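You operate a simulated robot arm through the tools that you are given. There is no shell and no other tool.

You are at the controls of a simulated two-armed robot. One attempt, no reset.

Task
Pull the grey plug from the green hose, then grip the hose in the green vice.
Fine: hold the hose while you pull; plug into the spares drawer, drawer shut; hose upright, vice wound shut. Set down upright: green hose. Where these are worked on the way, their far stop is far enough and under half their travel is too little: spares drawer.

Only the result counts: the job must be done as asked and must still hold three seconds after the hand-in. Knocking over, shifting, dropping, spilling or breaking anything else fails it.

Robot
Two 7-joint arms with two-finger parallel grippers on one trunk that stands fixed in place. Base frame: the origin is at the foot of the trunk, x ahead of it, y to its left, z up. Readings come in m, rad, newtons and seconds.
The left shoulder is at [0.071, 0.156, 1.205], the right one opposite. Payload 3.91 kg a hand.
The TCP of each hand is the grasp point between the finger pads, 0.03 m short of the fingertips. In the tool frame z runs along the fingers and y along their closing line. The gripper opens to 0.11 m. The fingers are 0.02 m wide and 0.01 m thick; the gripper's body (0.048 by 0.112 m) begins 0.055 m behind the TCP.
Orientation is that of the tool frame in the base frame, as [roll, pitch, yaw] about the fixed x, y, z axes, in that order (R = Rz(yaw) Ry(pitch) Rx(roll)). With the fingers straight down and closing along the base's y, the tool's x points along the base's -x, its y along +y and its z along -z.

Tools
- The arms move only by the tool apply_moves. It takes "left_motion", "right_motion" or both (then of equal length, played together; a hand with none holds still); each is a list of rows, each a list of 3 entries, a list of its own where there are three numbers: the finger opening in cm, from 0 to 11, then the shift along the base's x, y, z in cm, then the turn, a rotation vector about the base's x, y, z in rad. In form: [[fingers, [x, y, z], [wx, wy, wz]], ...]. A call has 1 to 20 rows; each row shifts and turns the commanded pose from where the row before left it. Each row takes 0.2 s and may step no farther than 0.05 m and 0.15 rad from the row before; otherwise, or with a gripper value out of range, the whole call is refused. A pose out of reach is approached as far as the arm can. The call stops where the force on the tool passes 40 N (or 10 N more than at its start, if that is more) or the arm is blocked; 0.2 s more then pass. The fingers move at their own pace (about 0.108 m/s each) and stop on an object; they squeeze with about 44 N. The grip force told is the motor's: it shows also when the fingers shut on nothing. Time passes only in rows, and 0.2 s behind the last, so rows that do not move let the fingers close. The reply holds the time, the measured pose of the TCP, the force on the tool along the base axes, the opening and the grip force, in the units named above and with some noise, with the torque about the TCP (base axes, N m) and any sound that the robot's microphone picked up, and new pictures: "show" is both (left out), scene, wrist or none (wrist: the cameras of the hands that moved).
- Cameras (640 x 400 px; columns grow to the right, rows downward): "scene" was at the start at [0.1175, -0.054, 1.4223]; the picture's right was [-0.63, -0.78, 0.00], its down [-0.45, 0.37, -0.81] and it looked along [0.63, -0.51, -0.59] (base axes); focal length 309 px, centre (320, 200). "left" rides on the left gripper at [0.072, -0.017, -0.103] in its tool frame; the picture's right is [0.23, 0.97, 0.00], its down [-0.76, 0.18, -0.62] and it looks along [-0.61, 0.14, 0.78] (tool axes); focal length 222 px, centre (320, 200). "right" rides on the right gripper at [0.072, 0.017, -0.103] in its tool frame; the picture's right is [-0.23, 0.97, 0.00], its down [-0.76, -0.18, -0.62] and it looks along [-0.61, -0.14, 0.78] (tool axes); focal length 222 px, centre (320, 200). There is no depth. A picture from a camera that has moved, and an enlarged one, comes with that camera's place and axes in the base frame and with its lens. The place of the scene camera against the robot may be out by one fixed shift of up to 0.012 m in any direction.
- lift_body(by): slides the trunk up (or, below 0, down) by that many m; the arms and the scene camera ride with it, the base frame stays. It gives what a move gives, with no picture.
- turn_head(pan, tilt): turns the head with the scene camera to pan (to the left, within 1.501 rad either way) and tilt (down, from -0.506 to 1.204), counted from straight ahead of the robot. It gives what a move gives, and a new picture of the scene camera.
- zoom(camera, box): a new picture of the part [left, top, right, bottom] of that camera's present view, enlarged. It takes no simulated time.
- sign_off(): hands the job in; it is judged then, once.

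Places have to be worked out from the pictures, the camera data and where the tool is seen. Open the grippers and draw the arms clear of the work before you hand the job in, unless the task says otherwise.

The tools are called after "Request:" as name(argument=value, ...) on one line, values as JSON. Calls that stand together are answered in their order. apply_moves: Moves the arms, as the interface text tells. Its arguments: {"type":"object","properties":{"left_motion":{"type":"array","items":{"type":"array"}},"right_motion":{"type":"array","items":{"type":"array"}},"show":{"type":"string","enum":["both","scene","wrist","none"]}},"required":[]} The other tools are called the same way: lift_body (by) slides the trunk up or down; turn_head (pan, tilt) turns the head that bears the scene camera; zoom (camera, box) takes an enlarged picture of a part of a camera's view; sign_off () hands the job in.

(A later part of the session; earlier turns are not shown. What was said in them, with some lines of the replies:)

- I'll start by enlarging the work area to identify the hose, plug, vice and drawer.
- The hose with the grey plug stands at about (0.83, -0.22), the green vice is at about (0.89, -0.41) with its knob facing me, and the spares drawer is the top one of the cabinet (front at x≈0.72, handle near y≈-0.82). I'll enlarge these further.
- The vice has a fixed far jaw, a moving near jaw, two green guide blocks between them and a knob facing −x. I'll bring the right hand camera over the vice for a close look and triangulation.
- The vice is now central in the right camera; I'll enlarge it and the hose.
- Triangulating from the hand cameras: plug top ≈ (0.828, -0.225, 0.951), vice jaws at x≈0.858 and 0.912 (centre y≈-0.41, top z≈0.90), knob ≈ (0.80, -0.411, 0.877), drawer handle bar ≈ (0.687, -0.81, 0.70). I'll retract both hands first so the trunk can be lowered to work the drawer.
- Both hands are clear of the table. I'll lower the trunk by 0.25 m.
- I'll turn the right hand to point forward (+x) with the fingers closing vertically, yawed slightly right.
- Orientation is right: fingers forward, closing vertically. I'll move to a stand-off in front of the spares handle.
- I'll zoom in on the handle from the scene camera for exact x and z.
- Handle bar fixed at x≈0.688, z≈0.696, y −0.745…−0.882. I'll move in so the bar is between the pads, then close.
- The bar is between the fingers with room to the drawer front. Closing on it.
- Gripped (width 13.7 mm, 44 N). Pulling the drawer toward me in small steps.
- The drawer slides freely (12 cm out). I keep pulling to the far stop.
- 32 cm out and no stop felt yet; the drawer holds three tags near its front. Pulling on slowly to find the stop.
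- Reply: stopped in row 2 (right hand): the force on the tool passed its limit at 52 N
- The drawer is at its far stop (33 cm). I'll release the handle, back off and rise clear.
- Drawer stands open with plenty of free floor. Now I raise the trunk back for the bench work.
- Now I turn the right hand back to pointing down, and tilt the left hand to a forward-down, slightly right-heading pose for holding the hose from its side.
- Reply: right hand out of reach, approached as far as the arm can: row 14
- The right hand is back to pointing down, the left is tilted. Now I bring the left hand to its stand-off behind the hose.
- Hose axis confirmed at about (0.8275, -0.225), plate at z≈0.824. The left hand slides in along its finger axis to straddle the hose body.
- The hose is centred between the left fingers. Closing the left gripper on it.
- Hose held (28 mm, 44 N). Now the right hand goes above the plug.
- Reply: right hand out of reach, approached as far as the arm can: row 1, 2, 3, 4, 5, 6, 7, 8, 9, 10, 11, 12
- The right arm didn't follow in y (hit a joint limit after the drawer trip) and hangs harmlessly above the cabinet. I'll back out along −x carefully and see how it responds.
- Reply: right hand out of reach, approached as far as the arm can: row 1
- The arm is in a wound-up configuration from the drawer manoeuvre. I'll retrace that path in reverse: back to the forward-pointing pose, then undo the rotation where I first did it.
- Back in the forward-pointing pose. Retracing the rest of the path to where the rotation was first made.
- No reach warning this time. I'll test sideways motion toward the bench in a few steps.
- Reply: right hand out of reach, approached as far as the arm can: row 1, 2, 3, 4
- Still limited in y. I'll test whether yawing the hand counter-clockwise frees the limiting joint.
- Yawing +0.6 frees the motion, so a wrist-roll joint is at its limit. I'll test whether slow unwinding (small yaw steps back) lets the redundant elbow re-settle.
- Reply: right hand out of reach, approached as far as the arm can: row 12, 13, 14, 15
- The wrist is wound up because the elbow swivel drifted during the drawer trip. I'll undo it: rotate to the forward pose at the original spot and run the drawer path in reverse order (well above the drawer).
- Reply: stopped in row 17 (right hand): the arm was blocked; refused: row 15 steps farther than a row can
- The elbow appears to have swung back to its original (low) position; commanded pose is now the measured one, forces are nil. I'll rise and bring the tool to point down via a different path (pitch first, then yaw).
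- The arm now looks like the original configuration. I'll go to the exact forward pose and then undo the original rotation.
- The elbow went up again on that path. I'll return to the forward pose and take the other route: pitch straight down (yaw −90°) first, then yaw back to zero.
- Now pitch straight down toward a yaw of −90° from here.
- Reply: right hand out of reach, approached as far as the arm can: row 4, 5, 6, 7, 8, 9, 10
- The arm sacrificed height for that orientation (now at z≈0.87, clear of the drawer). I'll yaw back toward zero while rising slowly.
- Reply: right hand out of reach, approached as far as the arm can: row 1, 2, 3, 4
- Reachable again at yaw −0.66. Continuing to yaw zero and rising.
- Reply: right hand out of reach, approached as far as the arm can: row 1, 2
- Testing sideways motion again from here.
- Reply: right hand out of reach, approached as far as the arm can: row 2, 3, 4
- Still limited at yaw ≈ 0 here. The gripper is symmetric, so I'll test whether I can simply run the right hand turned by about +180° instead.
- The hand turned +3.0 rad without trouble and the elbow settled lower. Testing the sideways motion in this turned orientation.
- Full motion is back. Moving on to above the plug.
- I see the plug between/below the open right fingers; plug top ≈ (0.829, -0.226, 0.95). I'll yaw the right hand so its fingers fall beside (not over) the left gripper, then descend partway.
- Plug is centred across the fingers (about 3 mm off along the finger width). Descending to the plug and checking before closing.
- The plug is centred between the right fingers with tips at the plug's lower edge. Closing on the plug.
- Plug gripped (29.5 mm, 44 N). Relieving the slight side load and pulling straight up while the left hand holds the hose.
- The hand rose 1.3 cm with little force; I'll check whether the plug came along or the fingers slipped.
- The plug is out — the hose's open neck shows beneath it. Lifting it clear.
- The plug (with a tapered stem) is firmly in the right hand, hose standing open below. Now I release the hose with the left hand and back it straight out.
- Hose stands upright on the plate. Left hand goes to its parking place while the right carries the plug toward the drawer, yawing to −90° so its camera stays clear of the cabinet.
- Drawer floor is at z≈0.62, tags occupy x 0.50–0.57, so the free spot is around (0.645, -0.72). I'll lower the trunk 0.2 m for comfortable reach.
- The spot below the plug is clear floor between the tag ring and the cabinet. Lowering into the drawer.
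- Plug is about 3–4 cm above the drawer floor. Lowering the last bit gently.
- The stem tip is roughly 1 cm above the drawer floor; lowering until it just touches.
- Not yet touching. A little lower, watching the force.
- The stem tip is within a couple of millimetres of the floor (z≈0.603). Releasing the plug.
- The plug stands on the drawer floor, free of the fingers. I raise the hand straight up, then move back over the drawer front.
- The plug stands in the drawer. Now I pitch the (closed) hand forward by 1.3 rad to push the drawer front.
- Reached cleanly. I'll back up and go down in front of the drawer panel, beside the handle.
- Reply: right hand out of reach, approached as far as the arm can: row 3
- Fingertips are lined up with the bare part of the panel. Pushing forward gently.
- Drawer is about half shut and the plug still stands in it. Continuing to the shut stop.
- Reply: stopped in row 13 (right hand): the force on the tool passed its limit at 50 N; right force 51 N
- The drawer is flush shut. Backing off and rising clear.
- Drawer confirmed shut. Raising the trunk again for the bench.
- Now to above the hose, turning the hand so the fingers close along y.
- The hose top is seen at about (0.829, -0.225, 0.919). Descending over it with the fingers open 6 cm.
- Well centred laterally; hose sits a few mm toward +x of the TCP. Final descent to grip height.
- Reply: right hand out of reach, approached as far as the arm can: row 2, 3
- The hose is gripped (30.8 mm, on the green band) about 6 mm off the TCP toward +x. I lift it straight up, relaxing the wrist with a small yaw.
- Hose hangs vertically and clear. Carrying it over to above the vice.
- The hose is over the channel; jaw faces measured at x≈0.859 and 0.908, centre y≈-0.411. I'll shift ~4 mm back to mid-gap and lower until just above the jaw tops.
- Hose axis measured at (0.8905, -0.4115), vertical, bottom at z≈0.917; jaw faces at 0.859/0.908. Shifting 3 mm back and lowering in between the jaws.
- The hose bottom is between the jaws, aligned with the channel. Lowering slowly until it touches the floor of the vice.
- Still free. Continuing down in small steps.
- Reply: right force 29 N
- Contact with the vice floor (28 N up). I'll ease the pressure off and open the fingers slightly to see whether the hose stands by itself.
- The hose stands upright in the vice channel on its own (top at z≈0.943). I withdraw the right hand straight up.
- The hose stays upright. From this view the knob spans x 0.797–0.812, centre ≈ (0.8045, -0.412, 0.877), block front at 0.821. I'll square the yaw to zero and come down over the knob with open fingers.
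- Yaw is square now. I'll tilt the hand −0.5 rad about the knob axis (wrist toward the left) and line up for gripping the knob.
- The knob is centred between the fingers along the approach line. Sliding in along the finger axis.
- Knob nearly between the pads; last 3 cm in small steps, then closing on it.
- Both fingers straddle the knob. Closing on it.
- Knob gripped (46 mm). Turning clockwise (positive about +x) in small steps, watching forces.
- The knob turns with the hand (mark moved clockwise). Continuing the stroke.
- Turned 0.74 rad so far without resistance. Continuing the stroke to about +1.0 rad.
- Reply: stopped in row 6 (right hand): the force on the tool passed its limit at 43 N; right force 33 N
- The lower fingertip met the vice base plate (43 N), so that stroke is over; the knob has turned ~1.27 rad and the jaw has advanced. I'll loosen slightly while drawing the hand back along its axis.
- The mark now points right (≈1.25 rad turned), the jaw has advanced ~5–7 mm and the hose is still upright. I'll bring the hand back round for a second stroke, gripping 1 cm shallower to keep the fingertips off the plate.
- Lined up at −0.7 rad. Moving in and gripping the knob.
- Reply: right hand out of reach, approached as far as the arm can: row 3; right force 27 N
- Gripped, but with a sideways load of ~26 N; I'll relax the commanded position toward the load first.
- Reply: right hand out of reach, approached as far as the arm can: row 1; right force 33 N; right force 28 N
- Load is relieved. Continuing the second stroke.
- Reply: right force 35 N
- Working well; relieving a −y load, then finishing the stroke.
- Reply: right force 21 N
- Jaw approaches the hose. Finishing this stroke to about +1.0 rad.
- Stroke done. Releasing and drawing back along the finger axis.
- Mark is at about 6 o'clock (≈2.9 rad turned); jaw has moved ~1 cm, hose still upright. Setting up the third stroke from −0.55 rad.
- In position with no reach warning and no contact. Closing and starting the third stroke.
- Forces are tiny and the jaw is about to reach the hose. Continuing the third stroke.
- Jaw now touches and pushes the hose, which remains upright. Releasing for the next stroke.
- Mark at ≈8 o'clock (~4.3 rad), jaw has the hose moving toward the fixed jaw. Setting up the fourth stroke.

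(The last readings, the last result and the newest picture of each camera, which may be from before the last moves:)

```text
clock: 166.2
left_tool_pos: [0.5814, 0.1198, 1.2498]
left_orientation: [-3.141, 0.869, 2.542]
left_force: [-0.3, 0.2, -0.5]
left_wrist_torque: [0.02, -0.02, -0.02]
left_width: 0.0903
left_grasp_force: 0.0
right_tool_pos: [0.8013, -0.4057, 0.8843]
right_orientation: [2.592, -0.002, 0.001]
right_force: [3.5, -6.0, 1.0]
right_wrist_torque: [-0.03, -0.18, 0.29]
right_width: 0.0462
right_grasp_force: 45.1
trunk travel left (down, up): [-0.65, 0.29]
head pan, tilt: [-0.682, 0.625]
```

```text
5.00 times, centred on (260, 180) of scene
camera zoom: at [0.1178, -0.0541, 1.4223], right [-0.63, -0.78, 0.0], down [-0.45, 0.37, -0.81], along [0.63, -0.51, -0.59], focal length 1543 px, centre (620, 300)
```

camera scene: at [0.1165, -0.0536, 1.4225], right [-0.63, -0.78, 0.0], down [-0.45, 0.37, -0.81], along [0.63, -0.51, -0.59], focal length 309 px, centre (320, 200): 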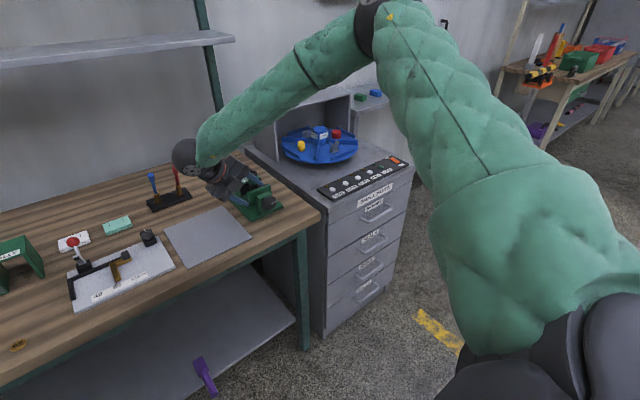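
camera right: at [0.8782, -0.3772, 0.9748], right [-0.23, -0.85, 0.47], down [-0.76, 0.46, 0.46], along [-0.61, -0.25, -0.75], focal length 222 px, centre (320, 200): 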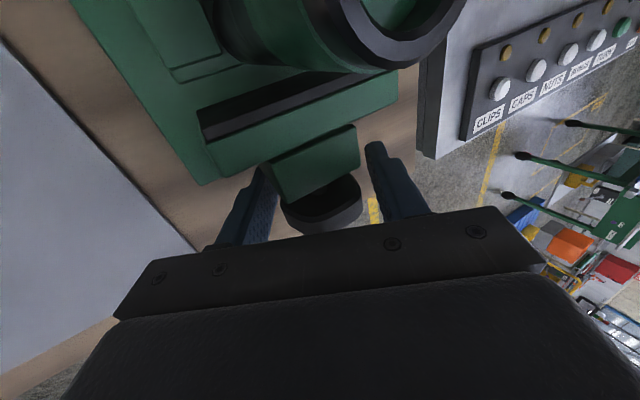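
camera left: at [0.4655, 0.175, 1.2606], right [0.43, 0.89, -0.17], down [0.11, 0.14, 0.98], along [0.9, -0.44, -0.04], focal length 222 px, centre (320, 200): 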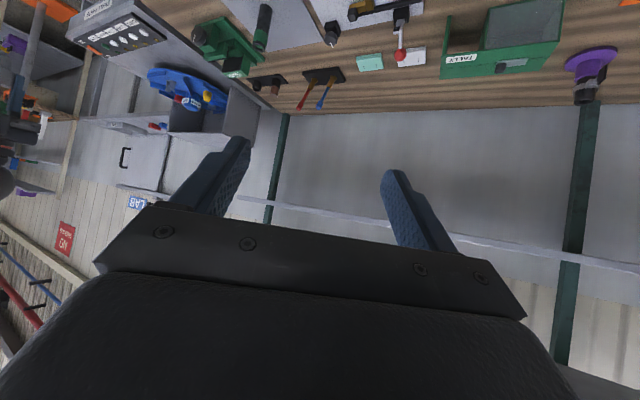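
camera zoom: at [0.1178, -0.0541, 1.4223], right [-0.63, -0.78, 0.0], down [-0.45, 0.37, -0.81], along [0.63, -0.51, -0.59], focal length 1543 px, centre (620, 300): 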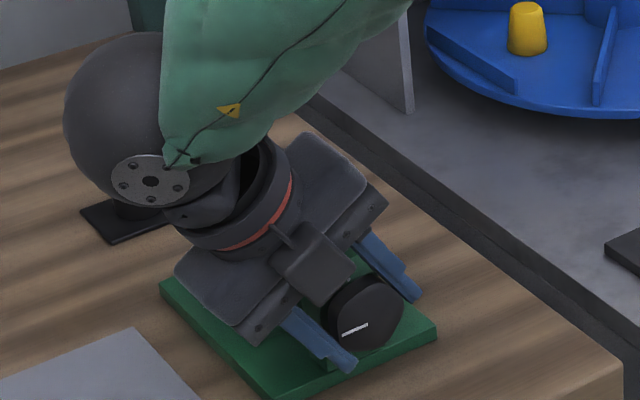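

Gripped cleanly. Fourth stroke, first half.

Request:
apply_moves(right_motion=[[0, [0, -0.06, 0.02], [0, 0, 0]], [0, [0, -0.057, 0.031], [0.1, 0, 0]], [0, [0, -0.06, 0.025], [0.1, 0, 0]], [0, [0, -0.062, 0.019], [0.1, 0, 0]], [0, [0, -0.064, 0.013], [0.1, 0, 0]], [0, [0, -0.065, 0.006], [0.1, 0, 0]], [0, [0, -0.065, 0], [0.1, 0, 0]], [0, [0, 0, 0], [0, 0, 0]]], show="none")

Request:
zoom(camera="left", box=[180, 0, 280, 100])

Request:
zoom(camera="scene", box=[210, 140, 310, 220])

```text
clock: 168.0
left_tool_pos: [0.5815, 0.1198, 1.2492]
left_orientation: [3.141, 0.869, 2.543]
left_force: [-0.5, -0.6, -0.3]
left_wrist_torque: [-0.01, 0.01, 0.0]
left_width: 0.09
left_grasp_force: 0.0
right_tool_pos: [0.8027, -0.4103, 0.8845]
right_orientation: [-3.092, -0.001, 0.001]
right_force: [1.6, -4.3, 2.4]
right_wrist_torque: [-0.09, 0.01, 0.49]
right_width: 0.0459
right_grasp_force: 45.3
trunk travel left (down, up): [-0.65, 0.29]
head pan, tilt: [-0.682, 0.625]
```

```text
4.00 times, centred on (230, 50) of left
camera zoom: at [0.4664, 0.1755, 1.26], right [0.43, 0.89, -0.17], down [0.11, 0.14, 0.98], along [0.9, -0.44, -0.04], focal length 888 px, centre (680, 800)
```

zoom: 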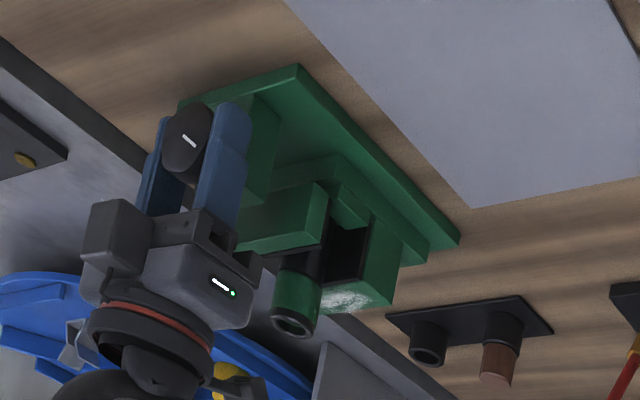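

```text
5.00 times, centred on (260, 180) of scene
camera zoom: at [0.1175, -0.0538, 1.4223], right [-0.63, -0.78, 0.0], down [-0.45, 0.37, -0.81], along [0.63, -0.51, -0.59], focal length 1543 px, centre (620, 300)
```

zoom: 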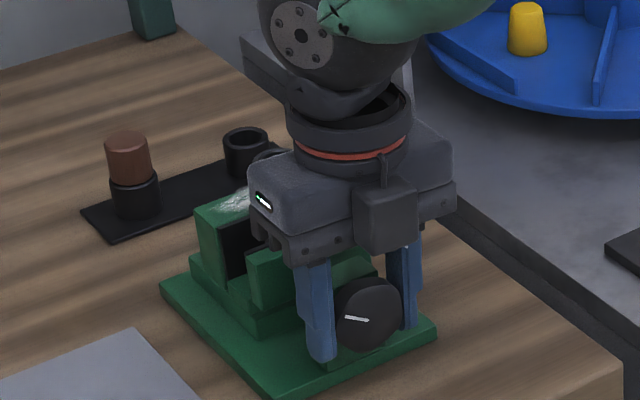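

Still turning freely. Second half of the stroke, in smaller portions since the clamp point is near.

Request:
apply_moves(right_motion=[[0, [0, -0.065, -0.006], [0.1, 0, 0]], [0, [0, -0.064, -0.013], [0.1, 0, 0]], [0, [0, -0.062, -0.019], [0.1, 0, 0]], [0, [0, -0.06, -0.025], [0.1, 0, 0]], [0, [0, 0, 0], [0, 0, 0]]], show="none")

Request:
zoom(camera="left", box=[180, 0, 280, 100])

Request:
zoom(camera="scene", box=[210, 140, 310, 220])

```text
clock: 169.2
left_tool_pos: [0.581, 0.1198, 1.2504]
left_orientation: [3.141, 0.869, 2.541]
left_force: [0.7, -0.2, 0.3]
left_wrist_torque: [0.01, 0.02, 0.04]
left_width: 0.0901
left_grasp_force: 0.1
right_tool_pos: [0.802, -0.4129, 0.8844]
right_orientation: [-2.689, 0.0, -0.003]
right_force: [3.4, -9.6, 2.8]
right_wrist_torque: [-0.05, -0.12, 0.47]
right_width: 0.0462
right_grasp_force: 44.9
trunk travel left (down, up): [-0.65, 0.29]
head pan, tilt: [-0.682, 0.625]
```

```text
4.00 times, centred on (230, 50) of left
camera zoom: at [0.4665, 0.1752, 1.26], right [0.43, 0.89, -0.17], down [0.11, 0.14, 0.98], along [0.9, -0.44, -0.04], focal length 888 px, centre (680, 800)
```

zoom: 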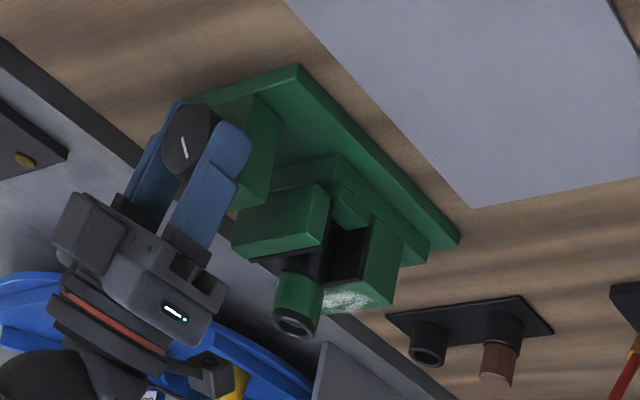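

```text
5.00 times, centred on (260, 180) of scene
camera zoom: at [0.1176, -0.0542, 1.4223], right [-0.63, -0.78, 0.0], down [-0.45, 0.37, -0.81], along [0.63, -0.51, -0.59], focal length 1543 px, centre (620, 300)
```

zoom: 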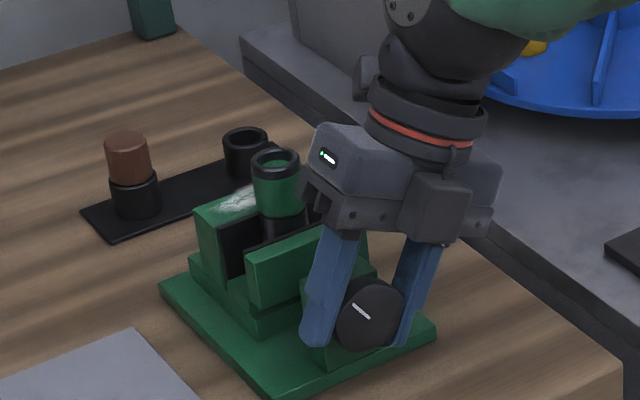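

Request:
apply_moves(right_motion=[[0, [0, -0.08, -0.02], [0.1, 0, 0]], [0, [0, -0.06, -0.037], [0.1, 0, 0]], [0, [0, -0.05, -0.042], [0.1, 0, 0]], [0, [0, -0.045, -0.047], [0.1, 0, 0]], [0, [0, -0.04, -0.051], [0.1, 0, 0]], [0, [0, 0, 0], [0, 0, 0]]], show="none")

Request:
zoom(camera="left", box=[180, 0, 280, 100])

Request:
zoom(camera="scene", box=[210, 140, 310, 220])

```text
clock: 170.6
left_tool_pos: [0.5817, 0.1193, 1.25]
left_orientation: [-3.141, 0.869, 2.542]
left_force: [-1.1, 0.1, -0.4]
left_wrist_torque: [0.02, 0.01, -0.01]
left_width: 0.0897
left_grasp_force: 0.1
right_tool_pos: [0.8023, -0.4159, 0.8821]
right_orientation: [-2.191, -0.001, -0.003]
right_force: [10.5, -11.1, 2.5]
right_wrist_torque: [-0.06, 0.06, 0.28]
right_width: 0.0461
right_grasp_force: 45.0
trunk travel left (down, up): [-0.65, 0.29]
head pan, tilt: [-0.682, 0.625]
```

```text
4.00 times, centred on (230, 50) of left
camera zoom: at [0.4669, 0.1748, 1.2599], right [0.43, 0.89, -0.17], down [0.11, 0.14, 0.98], along [0.9, -0.44, -0.04], focal length 888 px, centre (680, 800)
```

zoom: 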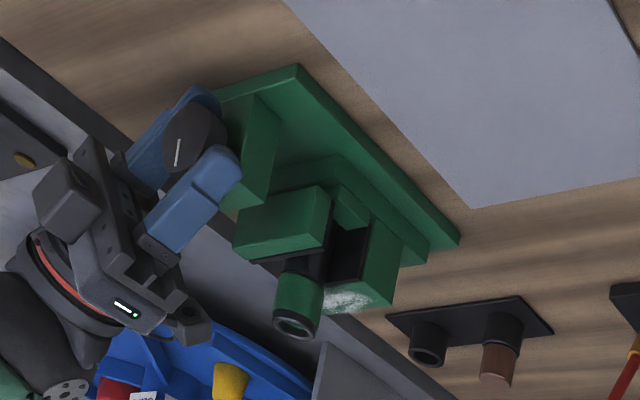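

```text
5.00 times, centred on (260, 180) of scene
camera zoom: at [0.1181, -0.0546, 1.4222], right [-0.63, -0.78, 0.0], down [-0.45, 0.37, -0.81], along [0.63, -0.51, -0.59], focal length 1543 px, centre (620, 300)
```

zoom: 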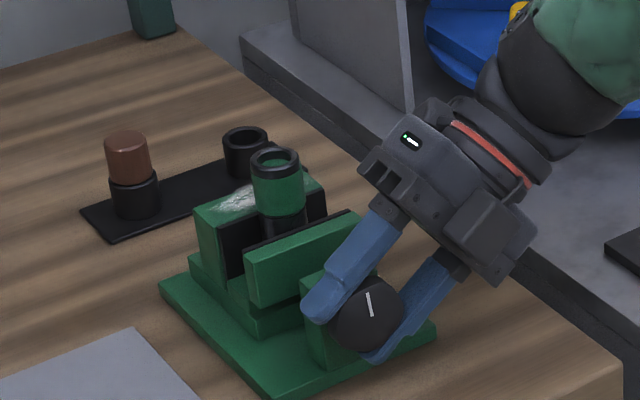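

Mark is back near 12 o'clock (~5.9 rad in all); hose almost against the fixed jaw. Releasing for a fifth stroke.

Request:
apply_moves(right_motion=[[4.9, [0, 0, 0], [0, 0, 0]], [5.3, [0, -0.4, 0.28], [0, 0, 0]], [6, [0, -0.8, 0.58], [0, 0, 0]], [6, [0, -1.6, 1.3], [0, 0, 0]], [6, [0, -1.8, 2.0], [0, 0, 0]], [6, [0, -1.0, 2.5], [0, 0, 0]]], show="none")

Request:
zoom(camera="scene", box=[220, 150, 290, 220])

Request:
zoom(camera="left", box=[180, 0, 280, 100])

Request:
zoom(camera="right", box=[0, 0, 400, 220])

```text
clock: 172.0
left_tool_pos: [0.58, 0.1199, 1.2497]
left_orientation: [3.14, 0.87, 2.542]
left_force: [-0.1, -0.5, 0.5]
left_wrist_torque: [-0.02, 0.0, -0.03]
left_width: 0.0902
left_grasp_force: 0.1
right_tool_pos: [0.8014, -0.4721, 0.95]
right_orientation: [-2.192, 0.0, -0.001]
right_force: [0.0, 1.2, -1.1]
right_wrist_torque: [0.02, 0.01, 0.02]
right_width: 0.0598
right_grasp_force: 0.0
trunk travel left (down, up): [-0.65, 0.29]
head pan, tilt: [-0.682, 0.625]
```

```text
5.71 times, centred on (255, 185) of scene
camera zoom: at [0.1168, -0.0533, 1.4224], right [-0.63, -0.78, 0.0], down [-0.45, 0.37, -0.81], along [0.63, -0.51, -0.59], focal length 1763 px, centre (691, 286)
```

zoom: 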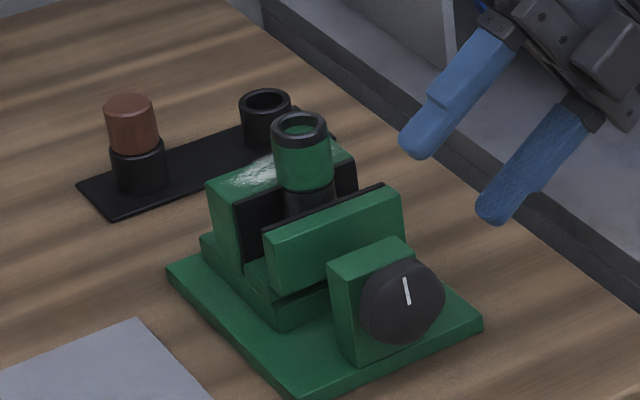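

```text
4.00 times, centred on (230, 50) of left
camera zoom: at [0.4656, 0.1762, 1.2602], right [0.43, 0.89, -0.17], down [0.11, 0.14, 0.98], along [0.9, -0.44, -0.04], focal length 888 px, centre (680, 800)
```

zoom: 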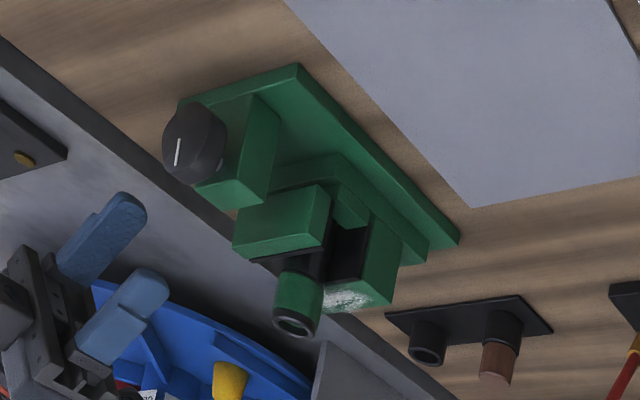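

```text
1.60 times, centred on (200, 110) of right
camera zoom: at [0.8752, -0.565, 0.9958], right [-0.23, -0.57, -0.79], down [-0.76, -0.4, 0.51], along [-0.61, 0.72, -0.34], focal length 355 px, centre (512, 344)
```

zoom: 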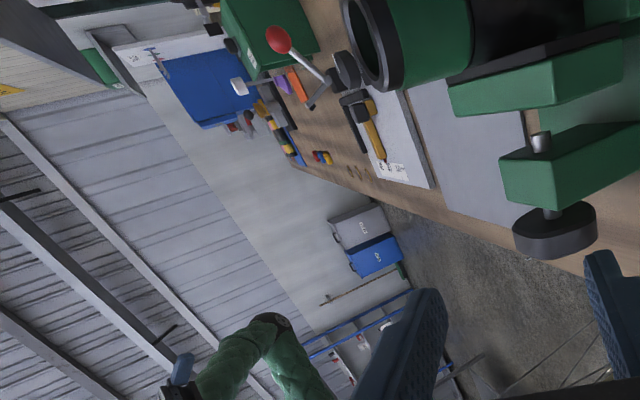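

Hose upright and moved with the jaw. Fifth stroke setup and grip.

Request:
apply_moves(right_motion=[[6, [0, 0.84, 1.0], [-0.13, 0, 0]], [6, [0, 0.84, 1.0], [-0.13, 0, 0]], [6, [0, 0.84, 1.0], [-0.13, 0, 0]], [6, [0, 0.84, 1.0], [-0.13, 0, 0]], [6, [0, 0.84, 1.0], [-0.13, 0, 0]], [6, [0, 1.12, -0.757], [-0.1417, 0, 0]], [6, [0, 1.12, -0.757], [-0.1417, 0, 0]], [6, [0, 1.12, -0.757], [-0.1417, 0, 0]], [6, [0, 1.12, -0.757], [-0.1417, 0, 0]], [6, [0, 1.12, -0.757], [-0.1417, 0, 0]], [6, [0, 1.12, -0.757], [-0.1417, 0, 0]], [6, [0, -1.045, -1.705], [0, 0, 0]], [6, [0, -1.045, -1.705], [0, 0, 0]], [6, [0, -1.045, -1.705], [0, 0, 0]], [6, [0, -1.045, -1.705], [0, 0, 0]], [6, [0, 0, 0], [0, 0, 0]], [0, [0, 0, 0], [0, 0, 0]], [0, [0, 0, 0], [0, 0, 0]], [0, [0, 0, 0], [0, 0, 0]]], show="none")

Request:
apply_moves(right_motion=[[0, [0, -0.06, 0.02], [0, 0, 0]], [0, [0, -0.057, 0.031], [0.08, 0, 0]], [0, [0, -0.06, 0.025], [0.08, 0, 0]], [0, [0, -0.06, 0.019], [0.08, 0, 0]], [0, [0, 0, 0], [0, 0, 0]]], show="none")

Request:
zoom(camera="scene", box=[210, 140, 310, 220])

```text
clock: 176.0
left_tool_pos: [0.5811, 0.1196, 1.25]
left_orientation: [-3.141, 0.871, 2.54]
left_force: [0.0, 0.7, 0.0]
left_wrist_torque: [-0.02, -0.03, -0.01]
left_width: 0.0899
left_grasp_force: 0.0
right_tool_pos: [0.8014, -0.4052, 0.8864]
right_orientation: [2.593, -0.002, 0.001]
right_force: [5.8, -12.0, 6.3]
right_wrist_torque: [-0.14, -0.13, 0.19]
right_width: 0.046
right_grasp_force: 45.3
trunk travel left (down, up): [-0.65, 0.29]
head pan, tilt: [-0.682, 0.625]
```

```text
clock: 177.2
left_tool_pos: [0.5807, 0.1191, 1.2493]
left_orientation: [-3.141, 0.871, 2.541]
left_force: [-0.4, -0.1, 0.0]
left_wrist_torque: [-0.01, 0.01, 0.01]
left_width: 0.0898
left_grasp_force: 0.1
right_tool_pos: [0.8012, -0.4078, 0.8876]
right_orientation: [2.833, -0.003, -0.001]
right_force: [6.7, -15.5, 17.5]
right_wrist_torque: [-0.59, -0.08, 0.35]
right_width: 0.0453
right_grasp_force: 45.0
trunk travel left (down, up): [-0.65, 0.29]
head pan, tilt: [-0.682, 0.625]
```

```text
5.00 times, centred on (260, 180) of scene
camera zoom: at [0.1166, -0.0539, 1.4225], right [-0.63, -0.78, 0.0], down [-0.45, 0.37, -0.81], along [0.63, -0.51, -0.59], focal length 1543 px, centre (620, 300)
```

zoom: 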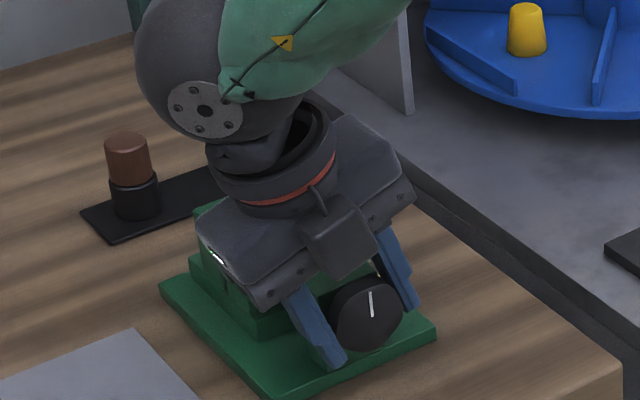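

Resistance is building (torque ≈ 0.6 N·m) — the jaw is clamping. Continuing slowly while relieving the side load.

Request:
apply_moves(right_motion=[[0, [0, -0.1, 0.1], [0, 0, 0]], [0, [0, -0.04, 0.01], [0.05, 0, 0]], [0, [0, -0.04, 0.01], [0.05, 0, 0]], [0, [0, -0.04, 0.01], [0.05, 0, 0]], [0, [0, 0, 0], [0, 0, 0]]], show="none")

Request:
zoom(camera="scene", box=[210, 140, 310, 220])

Request:
zoom(camera="left", box=[180, 0, 280, 100])

```text
clock: 178.4
left_tool_pos: [0.5813, 0.1204, 1.25]
left_orientation: [3.141, 0.871, 2.543]
left_force: [0.4, -0.3, 0.3]
left_wrist_torque: [0.01, 0.0, 0.03]
left_width: 0.09
left_grasp_force: 0.2
right_tool_pos: [0.8012, -0.4081, 0.8874]
right_orientation: [2.981, -0.001, -0.001]
right_force: [4.1, -8.6, 8.4]
right_wrist_torque: [-1.38, -0.25, 0.12]
right_width: 0.0453
right_grasp_force: 45.0
trunk travel left (down, up): [-0.65, 0.29]
head pan, tilt: [-0.682, 0.625]
```

```text
5.00 times, centred on (260, 180) of scene
camera zoom: at [0.1172, -0.0535, 1.4223], right [-0.63, -0.78, 0.0], down [-0.45, 0.37, -0.81], along [0.63, -0.51, -0.59], focal length 1543 px, centre (620, 300)
```

zoom: 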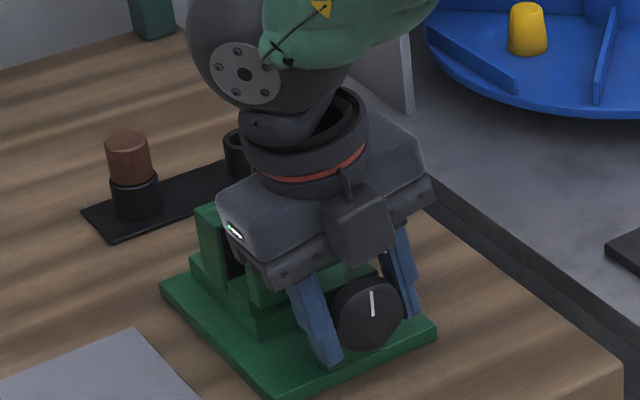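

```text
4.00 times, centred on (230, 50) of left
camera zoom: at [0.4661, 0.1758, 1.26], right [0.43, 0.89, -0.17], down [0.11, 0.14, 0.98], along [0.9, -0.44, -0.04], focal length 888 px, centre (680, 800)
```

zoom: 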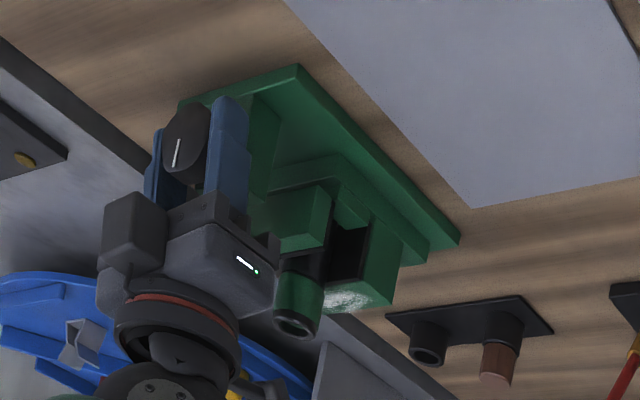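

Torque has risen to 1.4 N·m and the mark no longer advances: the hose is clamped. One more small push to make sure it's tight.

Request:
apply_moves(right_motion=[[0, [0, -0.05, 0.05], [0.05, 0, 0]], [0, [0, 0, 0], [0.05, 0, 0]], [0, [0, 0, 0], [0, 0, 0]]], show="none")

Request:
zoom(camera="scene", box=[240, 180, 300, 220])

```text
clock: 179.2
left_tool_pos: [0.5811, 0.1186, 1.25]
left_orientation: [3.142, 0.87, 2.542]
left_force: [-0.1, -0.6, 0.7]
left_wrist_torque: [-0.02, -0.05, 0.04]
left_width: 0.0898
left_grasp_force: 0.0
right_tool_pos: [0.801, -0.4088, 0.8872]
right_orientation: [3.08, 0.002, -0.001]
right_force: [0.8, -9.4, 3.6]
right_wrist_torque: [-1.12, 0.44, 0.59]
right_width: 0.0458
right_grasp_force: 44.9
trunk travel left (down, up): [-0.65, 0.29]
head pan, tilt: [-0.682, 0.625]
```

```text
10.00 times, centred on (270, 200) of scene
camera zoom: at [0.1173, -0.0541, 1.4223], right [-0.63, -0.78, 0.0], down [-0.45, 0.37, -0.81], along [0.63, -0.51, -0.59], focal length 3086 px, centre (820, 200)
```

zoom: 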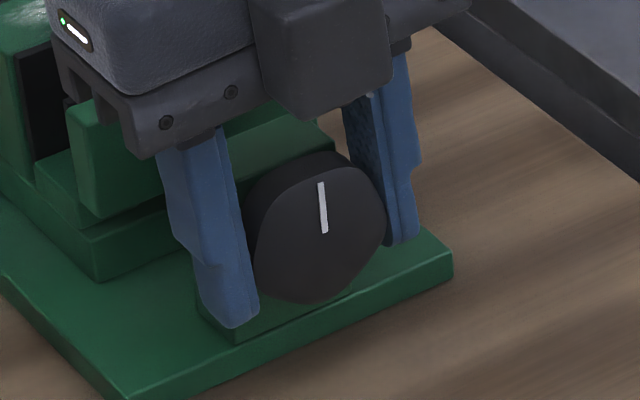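

The fingers now slip on the knob at the stop, about one full turn from the start. Releasing and rising straight up to inspect.

Request:
apply_moves(right_motion=[[4.9, [0, 0, 0], [0, 0, 0]], [5.6, [0, 0, 0.3], [0, 0, 0]], [6, [0, 0, 1], [0, 0, 0]], [6, [0, 0, 2], [0, 0, 0]], [6, [0, 0, 3], [0, 0, 0]], [6, [0, 0, 3], [0, 0, 0]], [6, [0, 0, 3], [0, 0, 0]], [6, [0, 0, 3], [0, 0, 0]]], show="both")

Request:
zoom(camera="scene", box=[220, 150, 290, 220])

Request:
zoom(camera="left", box=[180, 0, 280, 100])

Request:
zoom(camera="right", box=[200, 0, 420, 180])

```text
clock: 181.0
left_tool_pos: [0.5796, 0.1208, 1.2491]
left_orientation: [3.14, 0.872, 2.543]
left_force: [-0.5, 0.6, 0.2]
left_wrist_torque: [0.01, -0.01, 0.02]
left_width: 0.09
left_grasp_force: 0.1
right_tool_pos: [0.8005, -0.4079, 1.0411]
right_orientation: [3.081, 0.001, 0.0]
right_force: [0.4, 0.2, -1.2]
right_wrist_torque: [-0.01, -0.03, -0.04]
right_width: 0.06
right_grasp_force: 0.0
trunk travel left (down, up): [-0.65, 0.29]
head pan, tilt: [-0.682, 0.625]
camera scene: at [0.1166, -0.0529, 1.4224], right [-0.63, -0.78, 0.0], down [-0.45, 0.37, -0.81], along [0.63, -0.51, -0.58], focal length 309 px, centre (320, 200)
camera right: at [0.8732, -0.4188, 1.145], right [-0.23, -0.97, 0.06], down [-0.76, 0.22, 0.61], along [-0.61, 0.09, -0.79], focal length 222 px, centre (320, 200)
```

scene: 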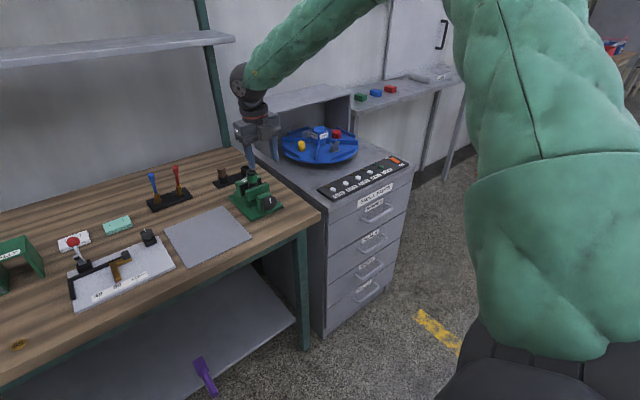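
right: 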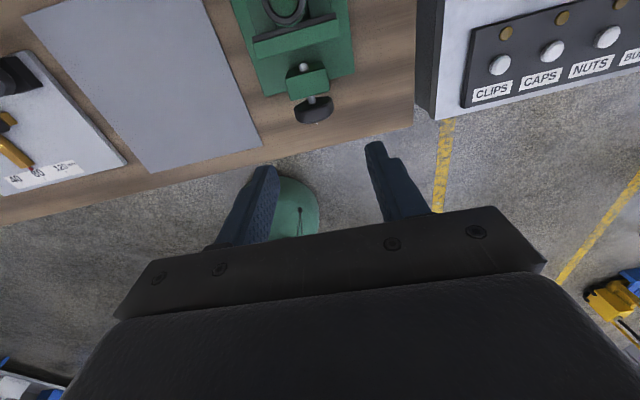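

```text
5.71 times, centred on (255, 185) of scene
camera zoom: at [0.1166, -0.0529, 1.4224], right [-0.63, -0.78, 0.0], down [-0.45, 0.37, -0.81], along [0.63, -0.51, -0.58], focal length 1763 px, centre (691, 286)
```

zoom: 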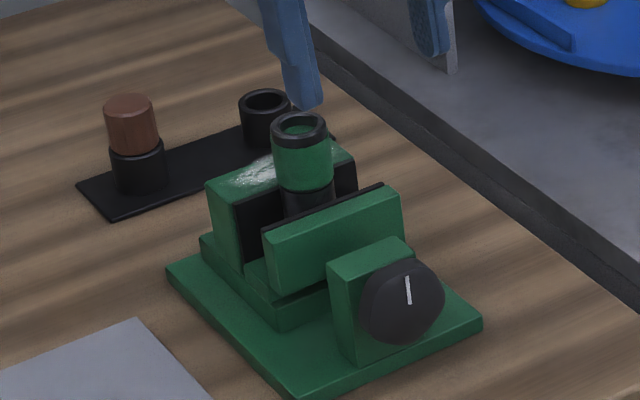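

```text
4.00 times, centred on (230, 50) of left
camera zoom: at [0.4655, 0.1764, 1.2602], right [0.43, 0.89, -0.17], down [0.11, 0.14, 0.98], along [0.9, -0.44, -0.04], focal length 888 px, centre (680, 800)
```

zoom: 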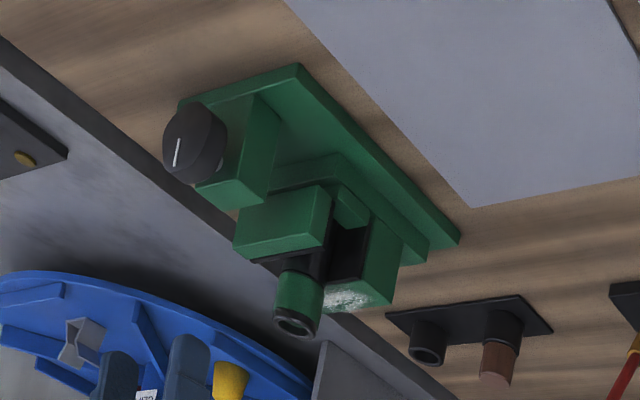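

```text
2.22 times, centred on (310, 90) of right
camera zoom: at [0.8732, -0.4188, 1.145], right [-0.23, -0.97, 0.06], down [-0.76, 0.22, 0.61], along [-0.61, 0.09, -0.79], focal length 494 px, centre (342, 444)
```

zoom: 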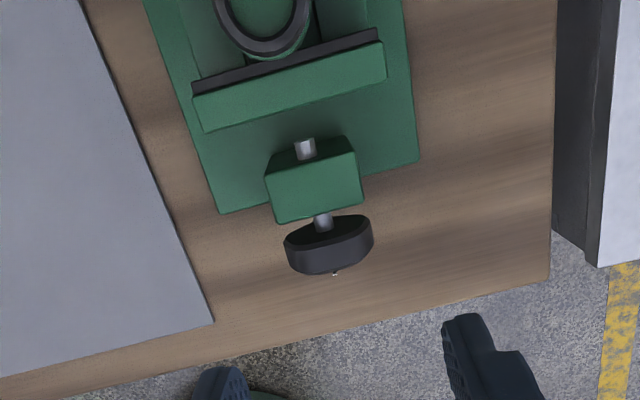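

I'll move above the vice to look down at both jaw faces.

Request:
apply_moves(right_motion=[[6, [0, 0, 3], [0, 0, 0]], [6, [3, 0, 0.5], [0.06, 0, 0]], [6, [3, 0, 0], [0, 0, 0]], [6, [3, 0, 0], [0, 0, 0]], [6, [0, 0, 0], [0, 0, 0]]], show="wrist")

Request:
zoom(camera="right", box=[230, 20, 390, 180])

Request:
zoom(camera="scene", box=[235, 165, 275, 205])

Request:
zoom(camera="left", box=[215, 35, 255, 75])

```text
clock: 182.2
left_tool_pos: [0.581, 0.1193, 1.2489]
left_orientation: [3.141, 0.87, 2.541]
left_force: [0.9, -0.6, 0.2]
left_wrist_torque: [0.04, 0.01, 0.0]
left_width: 0.0898
left_grasp_force: 0.1
right_tool_pos: [0.8922, -0.4101, 1.0764]
right_orientation: [3.141, 0.001, -0.003]
right_force: [-0.5, -1.1, -0.1]
right_wrist_torque: [0.01, 0.0, 0.04]
right_width: 0.0597
right_grasp_force: 0.0
trunk travel left (down, up): [-0.65, 0.29]
head pan, tilt: [-0.682, 0.625]
camera right: at [0.9647, -0.4263, 1.1792], right [-0.23, -0.97, 0.0], down [-0.76, 0.18, 0.62], along [-0.61, 0.14, -0.78], focal length 222 px, centre (320, 200)
```

right: 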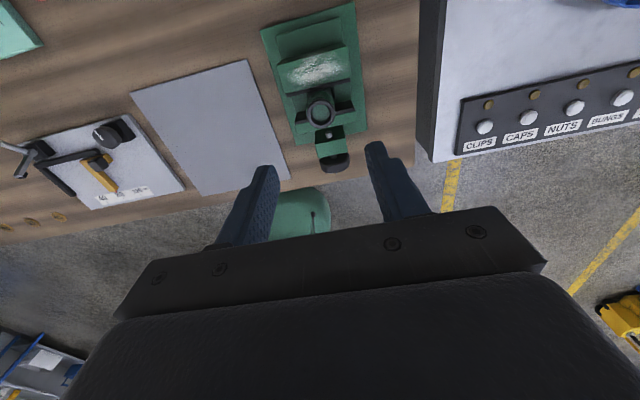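

```text
2.50 times, centred on (310, 100) of right
camera zoom: at [0.9647, -0.4263, 1.1792], right [-0.23, -0.97, 0.0], down [-0.76, 0.18, 0.62], along [-0.61, 0.14, -0.78], focal length 555 px, centre (345, 450)
```

zoom: 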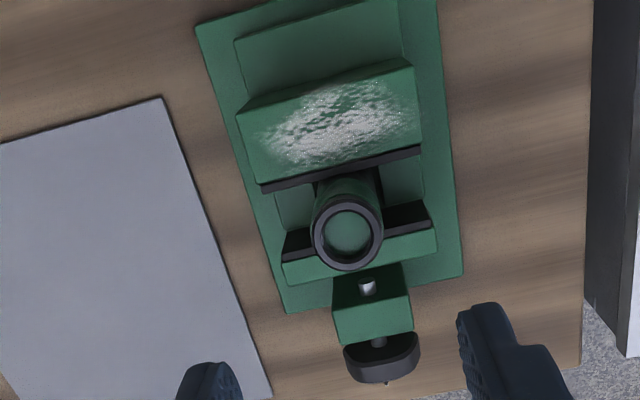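

```text
10.00 times, centred on (255, 185) of scene
camera zoom: at [0.1171, -0.0537, 1.4224], right [-0.63, -0.78, 0.0], down [-0.45, 0.37, -0.81], along [0.63, -0.51, -0.59], focal length 3086 px, centre (970, 350)
```

zoom: 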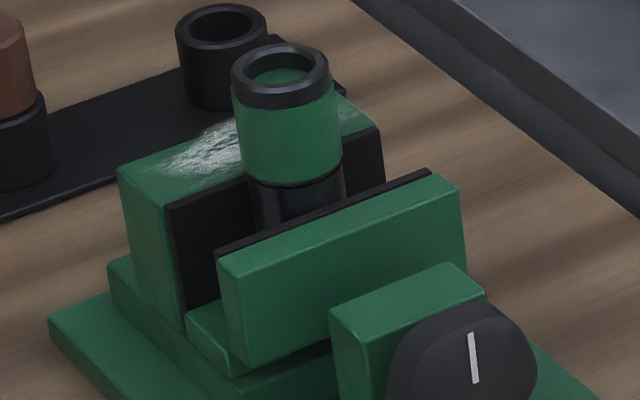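

```text
10.00 times, centred on (235, 55) of left
camera zoom: at [0.4661, 0.1756, 1.2601], right [0.43, 0.89, -0.17], down [0.11, 0.14, 0.98], along [0.9, -0.44, -0.04], focal length 2221 px, centre (1170, 1650)
```

zoom: 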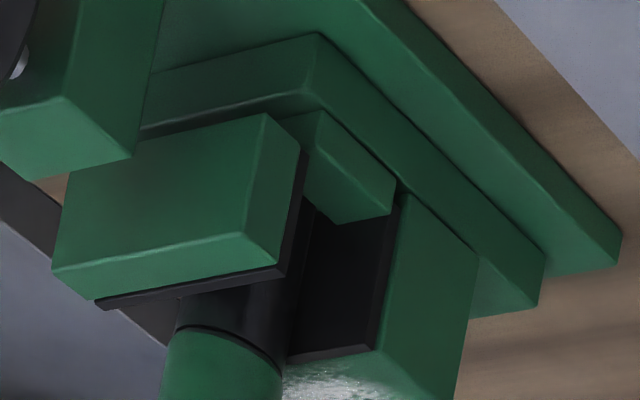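

Jaw faces now measure about x = 0.875 and 0.904, i.e. a gap of ≈ 29 mm around the 28 mm hose. Zooming closer to check contact on both sides.

Request:
zoom(camera="right", box=[290, 65, 355, 135])

Request:
zoom(camera="scene", box=[242, 172, 266, 196])

```text
5.71 times, centred on (322, 100) of right
camera zoom: at [0.9647, -0.4263, 1.1792], right [-0.23, -0.97, 0.0], down [-0.76, 0.18, 0.62], along [-0.61, 0.14, -0.78], focal length 1269 px, centre (306, 771)
```

zoom: 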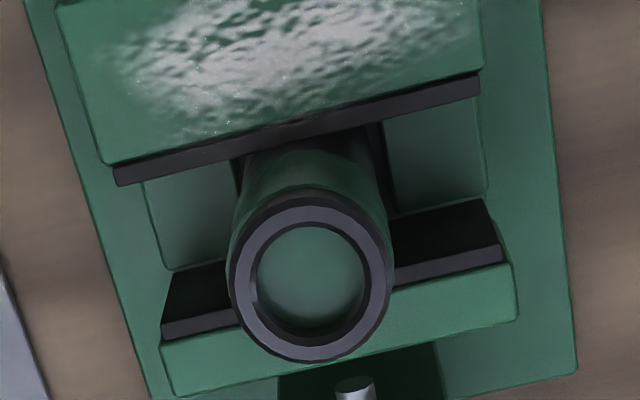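

```text
16.00 times, centred on (254, 184) of scene
camera zoom: at [0.1171, -0.0537, 1.4224], right [-0.63, -0.78, 0.0], down [-0.45, 0.37, -0.81], along [0.63, -0.51, -0.59], focal length 4937 px, centre (1376, 456)
```

zoom: 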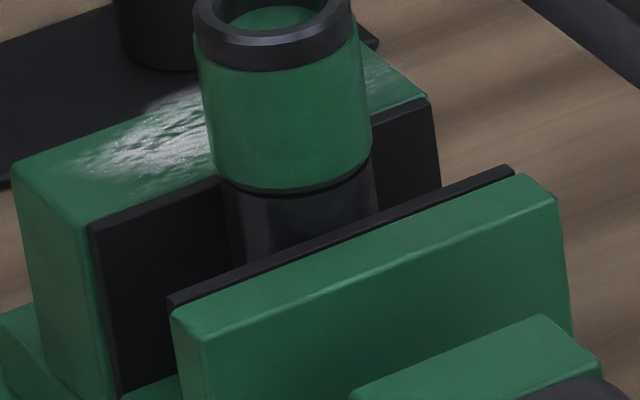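

The gap measures 29.0 mm with the hose centred in it. I'll take one more close look from the left camera's oblique side view to confirm both pads touch.

Request:
zoom(camera="left", box=[226, 46, 250, 66])

Request:
zoom(camera="right", box=[300, 75, 340, 110])

```text
16.00 times, centred on (238, 56) of left
camera zoom: at [0.4661, 0.1756, 1.2601], right [0.43, 0.89, -0.17], down [0.11, 0.14, 0.98], along [0.9, -0.44, -0.04], focal length 3554 px, centre (1632, 2504)
```

zoom: 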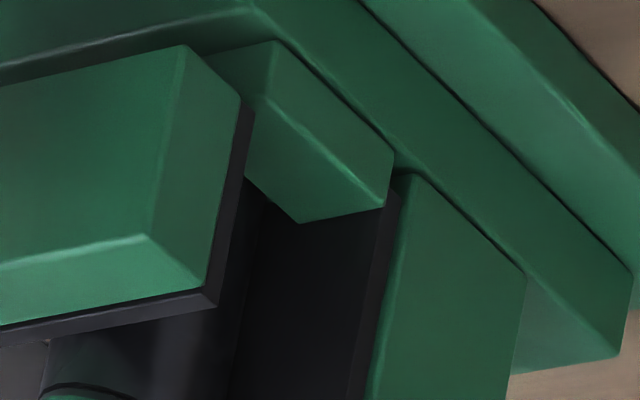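

```text
11.43 times, centred on (320, 92) of right
camera zoom: at [0.9647, -0.4263, 1.1792], right [-0.23, -0.97, 0.0], down [-0.76, 0.18, 0.62], along [-0.61, 0.14, -0.78], focal length 2538 px, centre (320, 1429)
```

zoom: 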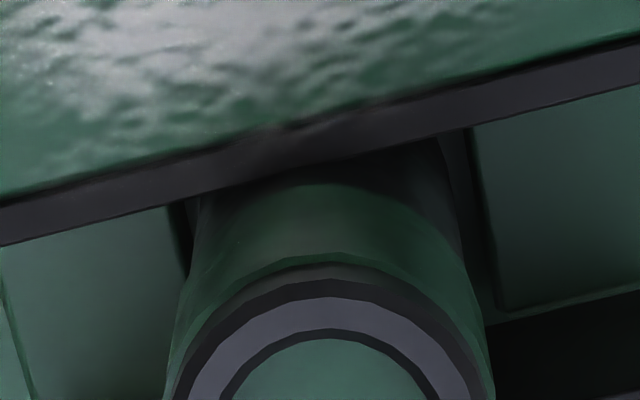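

Hose touches both pads as far as can be seen, knob is at its stop and the hose stands upright. Now I withdraw the right arm up and back, clear of the work, with grippers open.

Request:
apply_moves(right_motion=[[6, [0, 0, 3], [0, 0, 0]], [6, [0, 0, 3], [0, 0, 0]], [6, [-3.5, -1.8, 0.5], [0, 0, 0]], [6, [-3.5, -1.8, 0.5], [0, 0, 0]], [6, [-3.5, -1.8, 0], [0, 0, 0]], [6, [-3.5, -1.8, 0], [0, 0, 0]], [6, [-3.5, -1.8, 0], [0, 0, 0]], [6, [-3.5, -1.8, 0], [0, 0, 0]], [9, [-3.5, -1.8, 0], [0, 0, 0]], [9, [-3.5, -1.8, 0], [0, 0, 0]], [9, [-3.5, -1.8, 0], [0, 0, 0]], [9, [0, 0, 0], [0, 0, 0]]], show="scene")

Request:
zoom(camera="scene", box=[140, 140, 320, 260])

Request:
zoom(camera="scene", box=[220, 150, 290, 220])

Request:
zoom(camera="scene", box=[320, 150, 420, 260])

```text
clock: 184.8
left_tool_pos: [0.5826, 0.1207, 1.2492]
left_orientation: [-3.139, 0.869, 2.544]
left_force: [0.4, -0.1, -0.1]
left_wrist_torque: [-0.03, 0.01, -0.03]
left_width: 0.0902
left_grasp_force: 0.0
right_tool_pos: [0.5788, -0.5708, 1.1456]
right_orientation: [3.139, -0.001, 0.001]
right_force: [-0.9, -0.2, 0.5]
right_wrist_torque: [0.03, 0.0, -0.02]
right_width: 0.0899
right_grasp_force: 0.0
trunk travel left (down, up): [-0.65, 0.29]
head pan, tilt: [-0.682, 0.625]
camera scene: at [0.1189, -0.0527, 1.4222], right [-0.63, -0.78, 0.0], down [-0.46, 0.37, -0.81], along [0.63, -0.51, -0.59], focal length 309 px, centre (320, 200)
```

scene: 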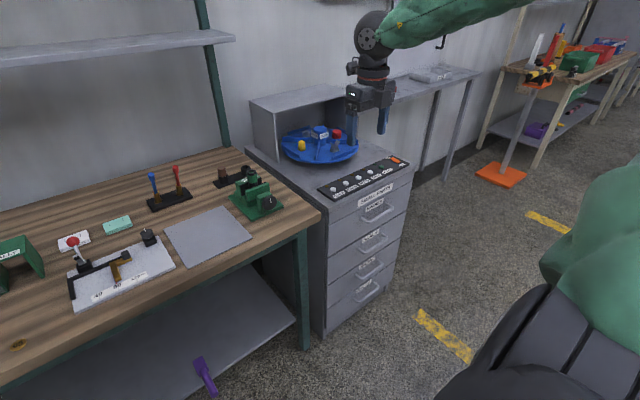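

```text
3.33 times, centred on (230, 200) of scene
camera zoom: at [0.1189, -0.0527, 1.4222], right [-0.63, -0.78, 0.0], down [-0.46, 0.37, -0.81], along [0.63, -0.51, -0.59], focal length 1029 px, centre (620, 200)
```

zoom: 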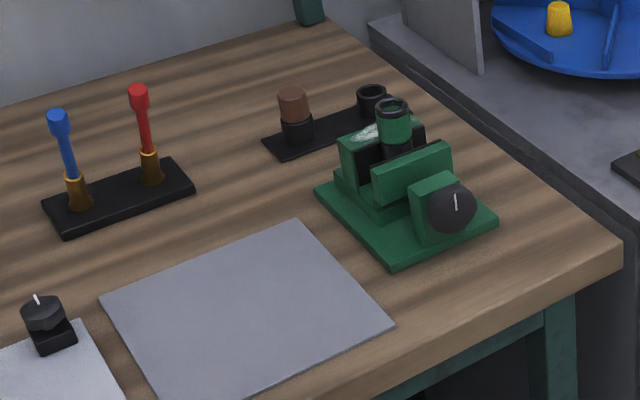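

```text
5.71 times, centred on (255, 185) of scene
camera zoom: at [0.1189, -0.0527, 1.4222], right [-0.63, -0.78, 0.0], down [-0.46, 0.37, -0.81], along [0.63, -0.51, -0.59], focal length 1763 px, centre (691, 286)
```

zoom: 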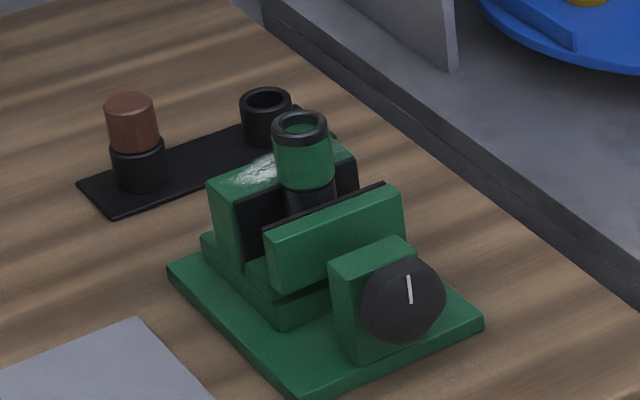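

```text
3.64 times, centred on (370, 205) of scene
camera zoom: at [0.1189, -0.0527, 1.4222], right [-0.63, -0.78, 0.0], down [-0.46, 0.37, -0.81], along [0.63, -0.51, -0.59], focal length 1122 px, centre (138, 182)
```

zoom: 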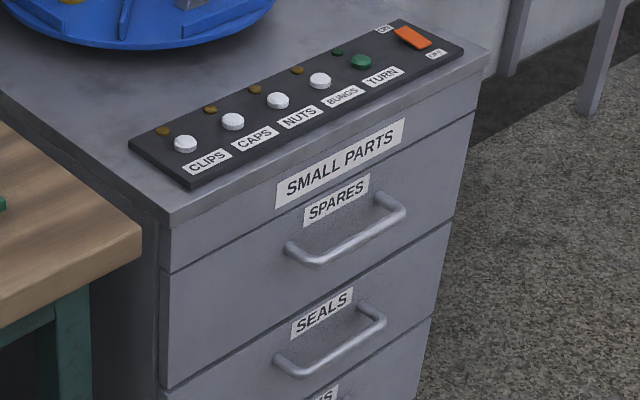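

Everything is as asked: the plug is in the shut spares drawer, the hose stands upright in the vice with the knob at its stop, and both open hands are clear. Handing in.

Request:
sign_off()

```text
The job is handed in.
```

I pulled the plug from the hose, put it in the spares drawer, and set the hose upright in the wound-shut vice; the job is handed in. I don't have the judge's result.

- **Plug and drawer:** I held the hose with the left hand and pulled the plug straight up with the right. The spares drawer was opened to its far stop for the plug and is now flush shut. The plug was left standing on its stem on the drawer floor, so it may have tipped over inside.
- **Hose and vice:** The hose sits in the vice channel between the jaws. The knob went about one full turn before it stopped. My fingers then slipped on it at about 1.4 N·m, so I took that as fully wound. I judged the grip from the cameras only: a gap of about 29 mm around a hose of about 28 mm. I did not tug the hose to test it, to avoid tilting it.
- **Fingertip contact:** On the first winding stroke a fingertip touched the vice base plate at about 43 N. The vice looks unmoved in the final pictures, and I shortened my grip for the later strokes.
- **Arm trouble:** The right arm hit a joint limit after I opened the drawer, which cost time. At one point it hung above the cabinet, but the forces stayed near zero and nothing was touched.

Both grippers are open and both arms are clear of the work.
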